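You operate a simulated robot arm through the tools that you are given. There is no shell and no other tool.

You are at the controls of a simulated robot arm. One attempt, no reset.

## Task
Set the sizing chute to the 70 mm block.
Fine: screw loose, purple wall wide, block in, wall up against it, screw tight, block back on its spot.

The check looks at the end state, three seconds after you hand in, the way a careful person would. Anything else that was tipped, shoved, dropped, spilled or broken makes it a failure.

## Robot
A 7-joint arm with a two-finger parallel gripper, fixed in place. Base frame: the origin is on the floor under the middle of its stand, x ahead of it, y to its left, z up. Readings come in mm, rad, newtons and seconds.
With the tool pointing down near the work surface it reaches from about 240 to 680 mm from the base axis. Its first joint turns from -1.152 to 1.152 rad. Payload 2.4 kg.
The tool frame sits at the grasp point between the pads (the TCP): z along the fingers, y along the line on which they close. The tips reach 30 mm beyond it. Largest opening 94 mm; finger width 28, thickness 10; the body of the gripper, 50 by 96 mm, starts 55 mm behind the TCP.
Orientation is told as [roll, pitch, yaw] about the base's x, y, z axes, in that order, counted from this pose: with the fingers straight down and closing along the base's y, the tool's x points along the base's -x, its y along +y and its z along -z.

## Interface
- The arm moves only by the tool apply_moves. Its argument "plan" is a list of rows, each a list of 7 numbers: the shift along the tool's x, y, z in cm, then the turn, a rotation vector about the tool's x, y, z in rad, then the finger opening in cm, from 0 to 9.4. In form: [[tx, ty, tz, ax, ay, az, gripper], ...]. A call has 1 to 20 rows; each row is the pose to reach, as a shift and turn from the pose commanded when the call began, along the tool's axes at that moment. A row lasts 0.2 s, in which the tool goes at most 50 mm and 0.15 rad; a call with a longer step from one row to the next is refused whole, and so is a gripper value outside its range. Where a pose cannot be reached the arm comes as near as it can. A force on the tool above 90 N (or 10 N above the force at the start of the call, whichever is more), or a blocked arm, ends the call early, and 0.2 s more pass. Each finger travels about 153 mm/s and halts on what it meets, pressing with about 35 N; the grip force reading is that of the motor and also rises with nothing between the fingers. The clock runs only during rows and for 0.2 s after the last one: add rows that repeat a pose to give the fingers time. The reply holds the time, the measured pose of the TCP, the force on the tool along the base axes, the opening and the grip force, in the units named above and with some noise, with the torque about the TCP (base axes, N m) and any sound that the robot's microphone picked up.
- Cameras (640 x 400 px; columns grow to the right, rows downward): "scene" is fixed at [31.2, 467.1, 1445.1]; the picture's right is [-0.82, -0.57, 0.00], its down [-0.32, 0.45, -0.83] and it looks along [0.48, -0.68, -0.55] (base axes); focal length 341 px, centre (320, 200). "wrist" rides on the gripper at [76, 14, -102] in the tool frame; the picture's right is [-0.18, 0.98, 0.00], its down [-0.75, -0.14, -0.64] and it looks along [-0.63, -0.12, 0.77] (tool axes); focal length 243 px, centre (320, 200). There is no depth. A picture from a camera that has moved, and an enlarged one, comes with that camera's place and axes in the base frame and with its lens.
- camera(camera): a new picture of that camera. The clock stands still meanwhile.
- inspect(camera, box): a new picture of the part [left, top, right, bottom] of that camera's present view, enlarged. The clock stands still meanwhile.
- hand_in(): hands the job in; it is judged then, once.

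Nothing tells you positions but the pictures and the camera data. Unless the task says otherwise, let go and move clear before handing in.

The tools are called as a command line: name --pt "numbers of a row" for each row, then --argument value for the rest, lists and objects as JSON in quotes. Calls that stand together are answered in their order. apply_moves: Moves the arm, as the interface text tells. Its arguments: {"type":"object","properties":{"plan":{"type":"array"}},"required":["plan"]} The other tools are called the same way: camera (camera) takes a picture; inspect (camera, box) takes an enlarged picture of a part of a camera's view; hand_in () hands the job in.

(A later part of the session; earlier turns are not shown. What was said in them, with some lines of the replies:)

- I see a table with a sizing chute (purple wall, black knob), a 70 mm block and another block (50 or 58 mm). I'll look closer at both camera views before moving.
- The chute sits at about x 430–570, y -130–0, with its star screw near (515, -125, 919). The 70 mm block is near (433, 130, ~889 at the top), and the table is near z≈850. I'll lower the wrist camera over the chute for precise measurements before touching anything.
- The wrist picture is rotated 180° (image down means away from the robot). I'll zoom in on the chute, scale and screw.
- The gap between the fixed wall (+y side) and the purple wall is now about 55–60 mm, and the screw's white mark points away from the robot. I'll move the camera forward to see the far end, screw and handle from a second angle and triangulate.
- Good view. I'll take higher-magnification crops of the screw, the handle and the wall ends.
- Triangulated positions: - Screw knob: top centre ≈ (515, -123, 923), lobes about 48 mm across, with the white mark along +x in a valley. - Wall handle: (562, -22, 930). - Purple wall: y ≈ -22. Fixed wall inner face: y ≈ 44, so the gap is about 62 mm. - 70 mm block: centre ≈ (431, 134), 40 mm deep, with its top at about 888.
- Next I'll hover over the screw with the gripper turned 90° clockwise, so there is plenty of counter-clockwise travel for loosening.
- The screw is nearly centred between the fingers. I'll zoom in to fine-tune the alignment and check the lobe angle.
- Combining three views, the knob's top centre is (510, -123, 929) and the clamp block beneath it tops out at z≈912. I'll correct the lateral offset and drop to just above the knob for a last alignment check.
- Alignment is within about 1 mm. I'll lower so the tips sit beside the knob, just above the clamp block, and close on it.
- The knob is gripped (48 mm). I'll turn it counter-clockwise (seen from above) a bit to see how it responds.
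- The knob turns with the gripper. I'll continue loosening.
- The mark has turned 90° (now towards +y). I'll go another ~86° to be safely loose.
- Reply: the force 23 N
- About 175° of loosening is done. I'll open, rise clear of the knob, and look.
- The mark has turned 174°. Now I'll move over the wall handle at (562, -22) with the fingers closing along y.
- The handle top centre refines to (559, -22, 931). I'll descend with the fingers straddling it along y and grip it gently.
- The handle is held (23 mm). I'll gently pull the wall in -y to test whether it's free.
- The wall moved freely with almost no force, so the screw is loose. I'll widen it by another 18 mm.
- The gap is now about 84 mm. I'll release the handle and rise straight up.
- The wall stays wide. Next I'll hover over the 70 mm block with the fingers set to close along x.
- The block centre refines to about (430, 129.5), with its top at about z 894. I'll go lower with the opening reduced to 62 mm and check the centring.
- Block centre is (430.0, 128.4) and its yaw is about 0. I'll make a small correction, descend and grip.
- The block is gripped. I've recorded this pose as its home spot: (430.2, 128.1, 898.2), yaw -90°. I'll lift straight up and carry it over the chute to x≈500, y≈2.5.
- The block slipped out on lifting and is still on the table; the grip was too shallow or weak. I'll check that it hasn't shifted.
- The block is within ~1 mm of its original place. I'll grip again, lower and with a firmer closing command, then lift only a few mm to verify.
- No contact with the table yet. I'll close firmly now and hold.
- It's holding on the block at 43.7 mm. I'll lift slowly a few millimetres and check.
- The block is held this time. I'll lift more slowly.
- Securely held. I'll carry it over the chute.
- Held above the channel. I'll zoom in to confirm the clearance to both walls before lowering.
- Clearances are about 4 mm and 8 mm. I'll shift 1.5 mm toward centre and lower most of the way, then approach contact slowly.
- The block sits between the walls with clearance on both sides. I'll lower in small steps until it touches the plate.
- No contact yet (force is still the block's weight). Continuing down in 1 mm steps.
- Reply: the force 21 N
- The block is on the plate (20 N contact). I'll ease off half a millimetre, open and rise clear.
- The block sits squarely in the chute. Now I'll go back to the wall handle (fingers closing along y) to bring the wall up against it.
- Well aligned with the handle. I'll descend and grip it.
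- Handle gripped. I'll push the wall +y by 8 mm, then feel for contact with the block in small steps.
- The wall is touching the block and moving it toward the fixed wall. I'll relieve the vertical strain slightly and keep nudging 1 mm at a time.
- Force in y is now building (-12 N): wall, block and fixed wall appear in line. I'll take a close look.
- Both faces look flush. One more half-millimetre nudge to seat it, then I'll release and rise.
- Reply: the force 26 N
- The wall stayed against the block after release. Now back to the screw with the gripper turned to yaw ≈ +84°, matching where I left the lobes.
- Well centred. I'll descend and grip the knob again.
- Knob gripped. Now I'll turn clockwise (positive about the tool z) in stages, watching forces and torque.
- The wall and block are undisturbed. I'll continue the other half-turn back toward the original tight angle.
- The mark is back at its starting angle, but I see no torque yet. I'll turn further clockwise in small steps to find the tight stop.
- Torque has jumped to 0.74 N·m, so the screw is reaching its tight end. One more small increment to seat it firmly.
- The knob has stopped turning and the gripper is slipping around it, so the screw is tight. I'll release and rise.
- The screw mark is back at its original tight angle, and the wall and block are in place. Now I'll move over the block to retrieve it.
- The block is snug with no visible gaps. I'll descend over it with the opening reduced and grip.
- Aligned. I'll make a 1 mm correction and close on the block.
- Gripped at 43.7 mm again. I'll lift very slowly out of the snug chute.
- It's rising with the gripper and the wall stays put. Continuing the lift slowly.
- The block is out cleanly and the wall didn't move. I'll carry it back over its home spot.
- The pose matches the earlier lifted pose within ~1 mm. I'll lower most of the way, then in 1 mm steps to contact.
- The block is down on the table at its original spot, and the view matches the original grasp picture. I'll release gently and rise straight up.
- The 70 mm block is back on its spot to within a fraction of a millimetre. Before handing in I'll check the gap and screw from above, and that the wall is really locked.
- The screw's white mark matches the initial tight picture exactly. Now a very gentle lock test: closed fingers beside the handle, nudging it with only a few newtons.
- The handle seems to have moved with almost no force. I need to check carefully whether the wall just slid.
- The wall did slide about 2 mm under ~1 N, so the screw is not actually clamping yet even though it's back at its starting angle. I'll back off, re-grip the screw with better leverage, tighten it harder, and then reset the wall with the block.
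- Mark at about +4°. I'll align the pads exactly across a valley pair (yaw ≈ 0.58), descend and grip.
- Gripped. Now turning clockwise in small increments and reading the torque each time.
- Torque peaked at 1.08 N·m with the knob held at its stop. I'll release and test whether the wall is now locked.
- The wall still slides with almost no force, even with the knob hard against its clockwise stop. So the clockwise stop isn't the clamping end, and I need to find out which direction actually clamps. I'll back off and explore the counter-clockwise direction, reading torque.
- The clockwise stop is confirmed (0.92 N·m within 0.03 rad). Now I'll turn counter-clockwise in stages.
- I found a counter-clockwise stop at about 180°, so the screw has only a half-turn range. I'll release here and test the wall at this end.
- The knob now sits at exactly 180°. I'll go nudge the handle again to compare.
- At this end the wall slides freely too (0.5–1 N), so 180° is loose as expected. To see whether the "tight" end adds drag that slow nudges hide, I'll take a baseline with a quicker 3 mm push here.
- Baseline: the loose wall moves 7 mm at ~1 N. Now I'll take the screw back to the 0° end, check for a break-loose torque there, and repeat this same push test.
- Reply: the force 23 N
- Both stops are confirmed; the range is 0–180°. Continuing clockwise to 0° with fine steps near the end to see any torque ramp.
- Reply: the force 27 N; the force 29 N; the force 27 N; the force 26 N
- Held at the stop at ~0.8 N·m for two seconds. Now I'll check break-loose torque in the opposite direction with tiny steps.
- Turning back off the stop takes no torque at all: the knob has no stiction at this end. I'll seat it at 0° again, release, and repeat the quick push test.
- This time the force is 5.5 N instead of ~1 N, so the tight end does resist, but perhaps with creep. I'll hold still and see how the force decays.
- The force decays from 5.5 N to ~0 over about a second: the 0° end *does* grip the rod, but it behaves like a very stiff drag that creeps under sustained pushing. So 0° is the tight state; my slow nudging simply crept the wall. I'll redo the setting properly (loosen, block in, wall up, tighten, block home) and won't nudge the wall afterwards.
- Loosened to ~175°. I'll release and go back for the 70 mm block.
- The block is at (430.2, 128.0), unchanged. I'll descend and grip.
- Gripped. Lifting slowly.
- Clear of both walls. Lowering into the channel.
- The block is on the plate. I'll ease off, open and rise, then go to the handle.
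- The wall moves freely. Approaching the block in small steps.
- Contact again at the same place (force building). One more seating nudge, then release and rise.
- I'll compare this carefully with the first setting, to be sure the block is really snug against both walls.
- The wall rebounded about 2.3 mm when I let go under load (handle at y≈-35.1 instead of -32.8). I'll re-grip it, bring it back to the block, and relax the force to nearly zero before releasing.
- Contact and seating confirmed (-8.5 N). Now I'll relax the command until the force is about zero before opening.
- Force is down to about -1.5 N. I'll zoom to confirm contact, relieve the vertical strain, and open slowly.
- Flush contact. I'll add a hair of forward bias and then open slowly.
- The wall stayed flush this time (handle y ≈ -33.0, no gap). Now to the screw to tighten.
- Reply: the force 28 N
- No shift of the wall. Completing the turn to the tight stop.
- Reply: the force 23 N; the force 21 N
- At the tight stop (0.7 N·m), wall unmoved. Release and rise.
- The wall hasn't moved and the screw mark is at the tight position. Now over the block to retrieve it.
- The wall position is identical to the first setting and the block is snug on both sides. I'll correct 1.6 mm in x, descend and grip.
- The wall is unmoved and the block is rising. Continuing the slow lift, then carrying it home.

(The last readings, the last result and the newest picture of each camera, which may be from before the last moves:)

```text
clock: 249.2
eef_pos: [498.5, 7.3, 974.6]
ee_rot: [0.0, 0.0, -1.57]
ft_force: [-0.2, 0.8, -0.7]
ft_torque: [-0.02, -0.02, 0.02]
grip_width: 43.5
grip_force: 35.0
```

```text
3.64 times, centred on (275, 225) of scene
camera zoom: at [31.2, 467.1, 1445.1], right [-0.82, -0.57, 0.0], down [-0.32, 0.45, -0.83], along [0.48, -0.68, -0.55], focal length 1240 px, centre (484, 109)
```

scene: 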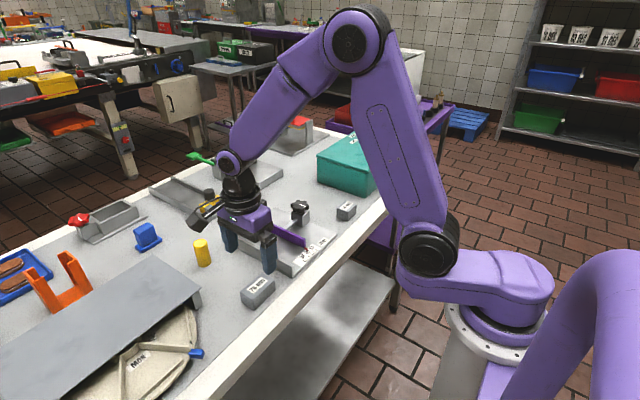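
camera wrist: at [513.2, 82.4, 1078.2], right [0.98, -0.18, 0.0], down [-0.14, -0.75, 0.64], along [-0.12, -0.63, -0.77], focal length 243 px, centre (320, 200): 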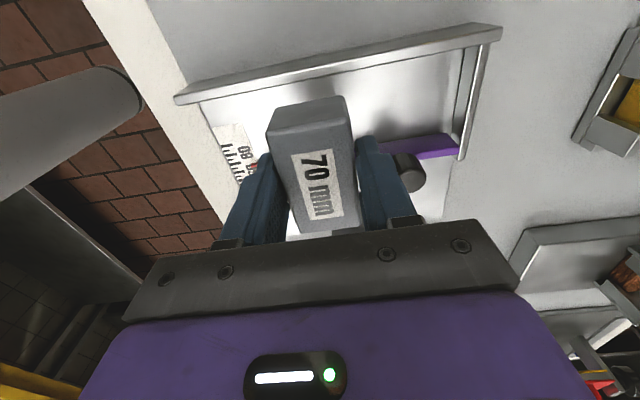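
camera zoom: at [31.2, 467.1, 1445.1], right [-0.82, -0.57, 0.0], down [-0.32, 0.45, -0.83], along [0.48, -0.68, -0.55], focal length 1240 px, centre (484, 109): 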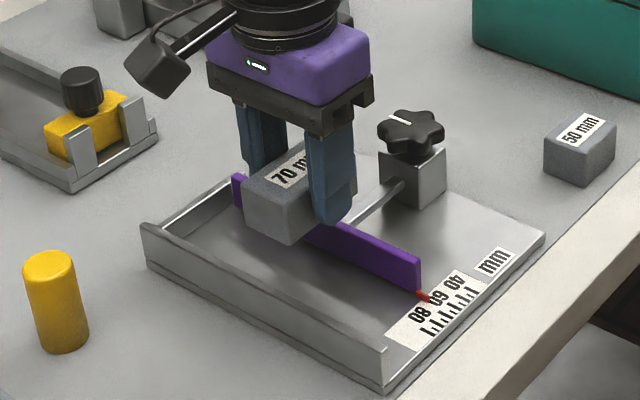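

apply_moves --pt "0.3 -0.17 0 0 0 0 1.0" --pt "0.9 -0.5 0 0 0 0 1.0" --pt "1.7 -0.95 0 0 0 0 1.0" --pt "2.6 -1.46 0 0 0 0 1.0" --pt "3.5 -1.96 0 0 0 0 1.0" --pt "4.4 -2.47 0 0 0 0 1.0" --pt "5.3 -2.97 0 0 0 0 1.0" --pt "6.2 -3.48 0 0 0 0 1.0" --pt "7.1 -3.98 0 0 0 0 1.0" --pt "8.0 -4.49 0 0 0 0 1.0" --pt "8.9 -4.99 0 0 0 0 1.0" --pt "9.8 -5.5 0 0 0 0 1.0" --pt "10.6 -5.95 0 0 0 0 1.0" --pt "11.3 -6.34 0 0 0 0 1.0" --pt "11.9 -6.68 0 0 0 0 1.0" --pt "12.32 -6.91 0 0 0 0 1.0" --pt "12.32 -6.91 0 0 0 0 1.0"

apply_moves --pt "0 0 0.4 0 0 0 1.0" --pt "0 0 1.1 0 0 0 1.0" --pt "0 0 1.9 0 0 0 1.0" --pt "0 0 2.7 0 0 0 1.0" --pt "0 0 3.5 0 0 0 1.0" --pt "0 0 4.3 0 0 0 1.0" --pt "0 0 5.1 0 0 0 1.0" --pt "0 0 5.9 0 0 0 1.0" --pt "0 0 6.6 0 0 0 1.0" --pt "0 0 7.1 0 0 0 1.0" --pt "0 0 7.5 0 0 0 1.0" --pt "0 0 7.5 0 0 0 1.0"

inspect --camera "scene" --box '[225, 230, 295, 310]'

inspect --camera "wrist" --box '[220, 70, 420, 230]'

```text
clock: 252.8
eef_pos: [429.7, 130.4, 975.1]
ee_rot: [0.0, 0.0, -1.571]
ft_force: [0.1, 0.4, -0.7]
ft_torque: [0.0, -0.02, 0.02]
grip_width: 43.8
grip_force: 35.2
```

```text
clock: 255.4
eef_pos: [430.5, 130.5, 900.3]
ee_rot: [0.0, 0.001, -1.571]
ft_force: [-0.4, -0.3, -1.4]
ft_torque: [0.02, 0.01, 0.04]
grip_width: 43.6
grip_force: 34.7
```

```text
5.00 times, centred on (260, 270) of scene
camera zoom: at [31.2, 467.1, 1445.1], right [-0.82, -0.57, 0.0], down [-0.32, 0.45, -0.83], along [0.48, -0.68, -0.55], focal length 1704 px, centre (620, -150)
```

zoom: 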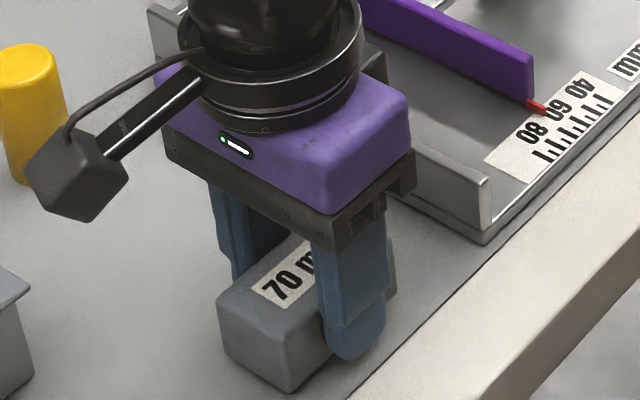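

```text
2.50 times, centred on (320, 150) of wrist
camera zoom: at [444.7, 205.2, 1003.4], right [0.98, -0.18, 0.0], down [-0.14, -0.75, 0.64], along [-0.12, -0.63, -0.77], focal length 606 px, centre (320, 325)
```

zoom: 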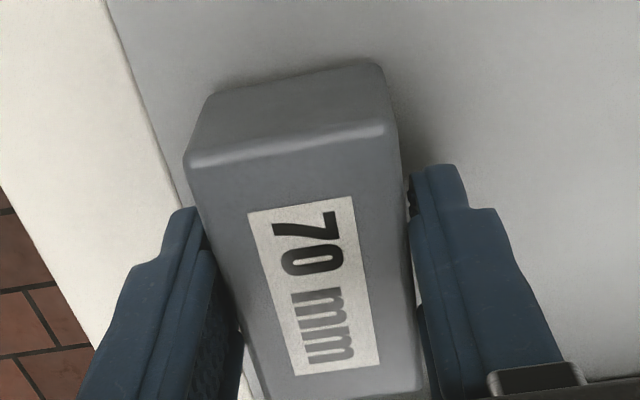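

apply_moves --pt "0 -0.04 0.15 0 0 0 1.0" --pt "0 -0.04 0.3 0 0 0 1.0" --pt "0 -0.04 0.35 0 0 0 1.0" --pt "0 -0.04 0.35 0 0 0 1.0"

apply_moves --pt "0 0 0.07 0 0 0 1.0" --pt "0 0 0.07 0 0 0 1.0"

apply_moves --pt "0 0 0.06 0 0 0 1.0" --pt "0 0 0.06 0 0 0 1.0"

apply_moves --pt "0 0 0.05 0 0 0 1.0" --pt "0 0 0.05 0 0 0 1.0"

```text
clock: 256.4
eef_pos: [430.6, 130.6, 896.1]
ee_rot: [0.0, 0.001, -1.571]
ft_force: [-0.5, 0.3, -1.2]
ft_torque: [-0.01, 0.02, 0.0]
grip_width: 43.6
grip_force: 35.1
```

```text
clock: 257.0
eef_pos: [429.9, 129.9, 896.3]
ee_rot: [-0.001, 0.0, -1.571]
ft_force: [0.0, -0.1, -1.6]
ft_torque: [0.0, -0.02, -0.02]
grip_width: 43.5
grip_force: 35.3
```

```text
clock: 257.6
eef_pos: [430.5, 129.8, 894.4]
ee_rot: [0.0, 0.001, -1.572]
ft_force: [-0.6, 0.8, -0.7]
ft_torque: [0.01, -0.02, 0.0]
grip_width: 43.7
grip_force: 34.6
```

```text
clock: 258.2
eef_pos: [431.3, 130.5, 893.5]
ee_rot: [0.0, 0.0, -1.57]
ft_force: [-3.4, -2.0, 12.4]
ft_torque: [0.0, 0.1, -0.01]
grip_width: 43.7
grip_force: 35.0
```

Contact with the table. Let me compare the block's place with the original before releasing.

inspect --camera "scene" --box '[225, 255, 295, 315]'

apply_moves --pt "0 0 -0.03 0 0 0 1.0" --pt "0 0 -0.03 0 0 0 4.6" --pt "0 0 -0.03 0 0 0 5.4" --pt "0 0 -0.03 0 0 0 6.4" --pt "0 0 -0.03 0 0 0 6.4" --pt "0 0 -1 0 0 0 6.4" --pt "0 0 -3 0 0 0 6.4" --pt "0 0 -6 0 0 0 6.4" --pt "0 0 -9 0 0 0 7" --pt "0 0 -12 0 0 0 9.4" --pt "0 0 -15 0 0 0 9.4"

inspect --camera "scene" --box '[225, 255, 295, 315]'

inspect --camera "scene" --box '[285, 225, 315, 255]'

```text
6.67 times, centred on (260, 285) of scene
camera zoom: at [31.0, 467.1, 1445.2], right [-0.82, -0.57, 0.0], down [-0.32, 0.45, -0.83], along [0.48, -0.68, -0.55], focal length 2272 px, centre (720, -367)
```

zoom: 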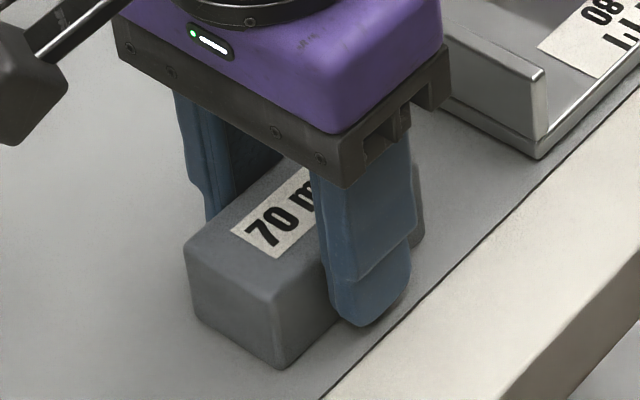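

```text
clock: 260.6
eef_pos: [429.6, 130.5, 1045.4]
ee_rot: [0.0, -0.001, -1.571]
ft_force: [1.2, -0.4, -0.8]
ft_torque: [0.0, -0.02, -0.01]
grip_width: 93.9
grip_force: 0.0
```

```text
6.67 times, centred on (260, 285) of scene
camera zoom: at [31.2, 467.1, 1445.1], right [-0.82, -0.57, 0.0], down [-0.32, 0.45, -0.83], along [0.48, -0.68, -0.55], focal length 2272 px, centre (720, -367)
```

zoom: 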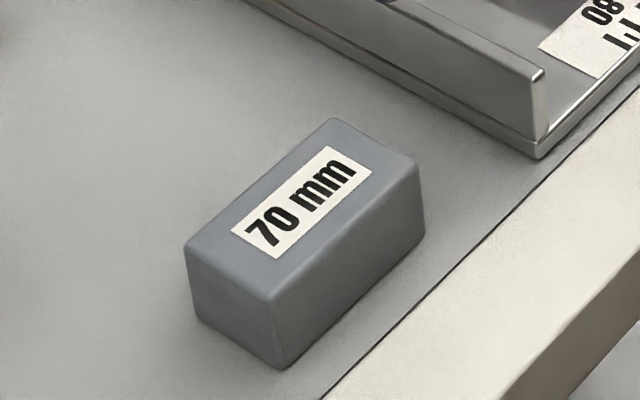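

```text
13.33 times, centred on (300, 240) of scene
camera zoom: at [31.2, 467.1, 1445.1], right [-0.82, -0.57, 0.0], down [-0.32, 0.45, -0.83], along [0.48, -0.68, -0.55], focal length 4545 px, centre (587, -333)
```

zoom: 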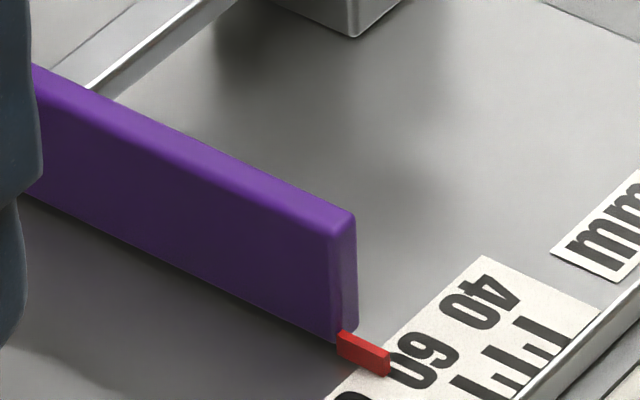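

The block is back at its original pixels and the wall hasn't moved. I'll retreat the arm up and away, then do a final overall check.

apply_moves --pt "0 0 -2 0 0 -0.13 9.4" --pt "0 0 -4 0 0 -0.26 9.4" --pt "0 0 -6 0 0 -0.39 9.4" --pt "-0.5 -0.5 -8 0 0 -0.52 9.4" --pt "-1.5 -1.5 -10 0 0 -0.65 9.4" --pt "-2.5 -2.5 -12 0 0 -0.78 9.4" --pt "-3.5 -3.5 -14 0 0 -0.91 9.4" --pt "-4.5 -4.5 -16 0 0 -1.04 9.4" --pt "-5.5 -5.5 -18 0 0 -1.17 9.4" --pt "-6.5 -6.5 -19 0 0 -1.3 9.4" --pt "-7.5 -7.5 -20 0 0 -1.43 9.4" --pt "-8.5 -8.5 -20 0 0 -1.57 9.4" --pt "-8.5 -8.5 -20 0 0 -1.57 9.4"

camera --camera "scene"

camera --camera "wrist"

inspect --camera "scene" --box '[200, 180, 380, 320]'

inspect --camera "scene" --box '[270, 190, 340, 240]'

inspect --camera "wrist" --box '[170, 80, 430, 250]'

```text
clock: 263.4
eef_pos: [345.3, 44.2, 1244.5]
ee_rot: [-0.001, -0.001, 0.002]
ft_force: [0.0, -0.5, 0.2]
ft_torque: [-0.04, 0.01, -0.01]
grip_width: 93.9
grip_force: 0.1
```

```text
taken
```

scene: 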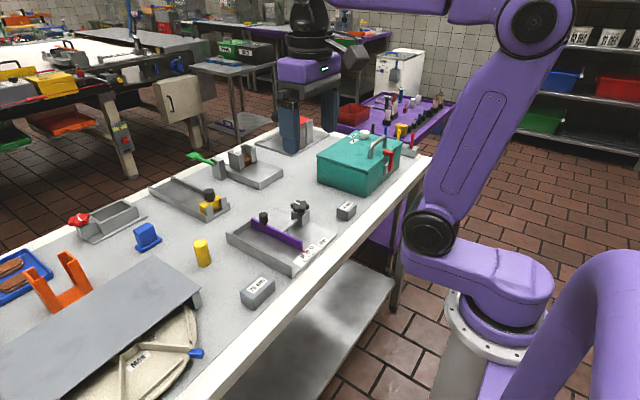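

```text
taken
camera wrist: at [268.3, 57.6, 1347.7], right [0.18, 0.98, 0.0], down [0.75, -0.14, 0.64], along [0.63, -0.12, -0.77], focal length 243 px, centre (320, 200)
```

wrist: 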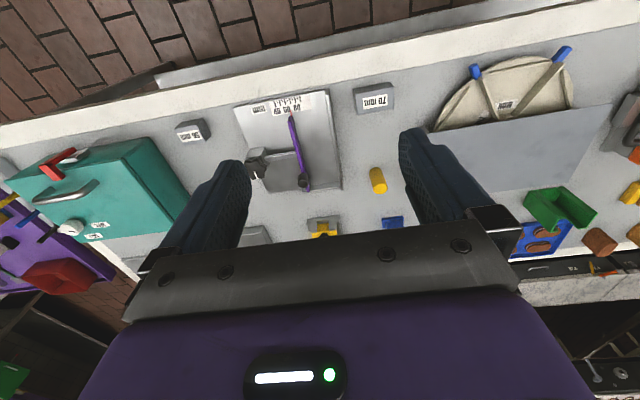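

```text
2.86 times, centred on (290, 250) of scene
camera zoom: at [31.2, 467.1, 1445.1], right [-0.82, -0.57, 0.0], down [-0.32, 0.45, -0.83], along [0.48, -0.68, -0.55], focal length 974 px, centre (406, 57)
```

zoom: 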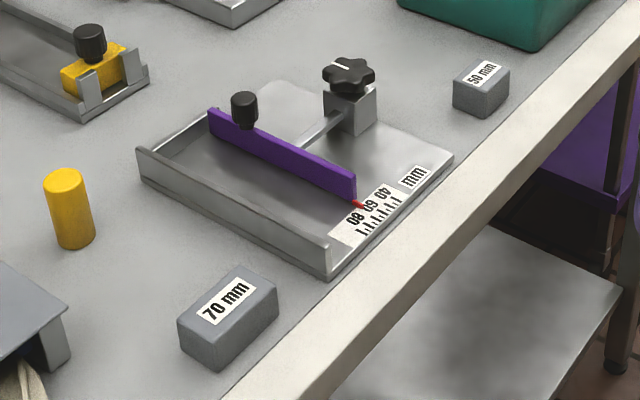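

```text
8.00 times, centred on (305, 215) of scene
camera zoom: at [31.2, 467.1, 1445.1], right [-0.82, -0.57, 0.0], down [-0.32, 0.45, -0.83], along [0.48, -0.68, -0.55], focal length 2727 px, centre (440, 80)
```

zoom: 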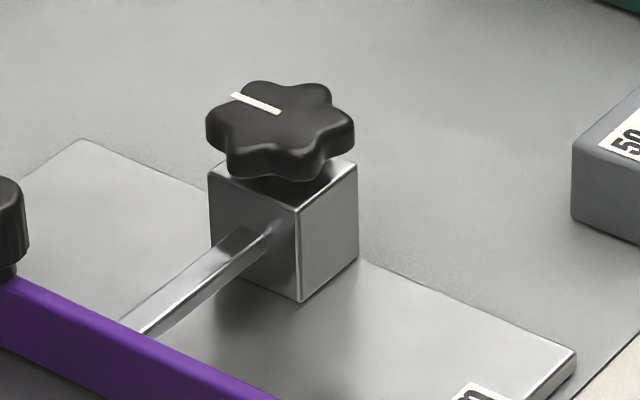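

```text
2.35 times, centred on (300, 165) of wrist
camera zoom: at [268.3, 57.6, 1347.7], right [0.18, 0.98, 0.0], down [0.75, -0.14, 0.64], along [0.63, -0.12, -0.77], focal length 571 px, centre (367, 282)
```

zoom: 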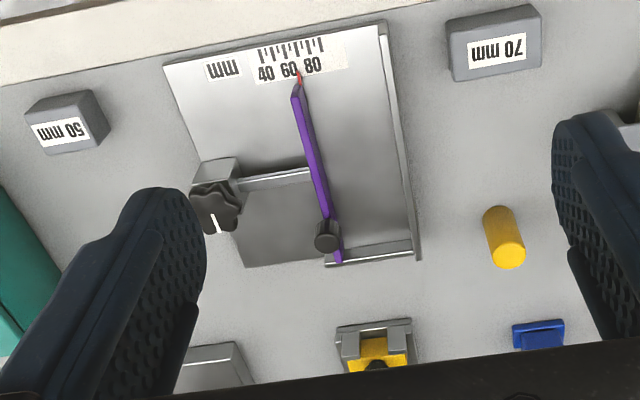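

Everything looks right:
- The screw is at its original tight mark.
- The purple wall is where the block set it.
- The 70 mm block is back on its spot.
- The 50 mm block, yellow cylinder and the rest look undisturbed.
- The gripper is open and well clear.

I'm handing in.

hand_in

```text
The job is handed in.
```

I've handed the job in: the chute is set to the 70 mm block, the screw is tight, and the block is back on its spot. No verdict came back, so what follows is what I saw in the last pictures.

- **Gap:** I pushed the purple wall against the block until it was snug on both sides. The wall didn't move while I tightened the screw or lifted the block out.
- **Screw:** it has only a half-turn of travel. It is back against its clockwise stop, with the white mark where it started. The lock is more of a stiff drag than a hard clamp, so slow, sustained pushing can still creep the wall.
- **Block:** it sits at its original place, to within about a millimetre.
- **Everything else:** the 50 mm block, the yellow cylinder and the other items look undisturbed. The gripper is open and clear of the table.

I had to set it twice. After the first setting I tested the lock by nudging the handle, and that crept the wall a few millimetres. I loosened the screw, reset the wall against the block and tightened it again. I didn't push on the wall after that.

The scale doesn't match the gap: its numbers grow as the gap shrinks. I ignored it and used the block itself.
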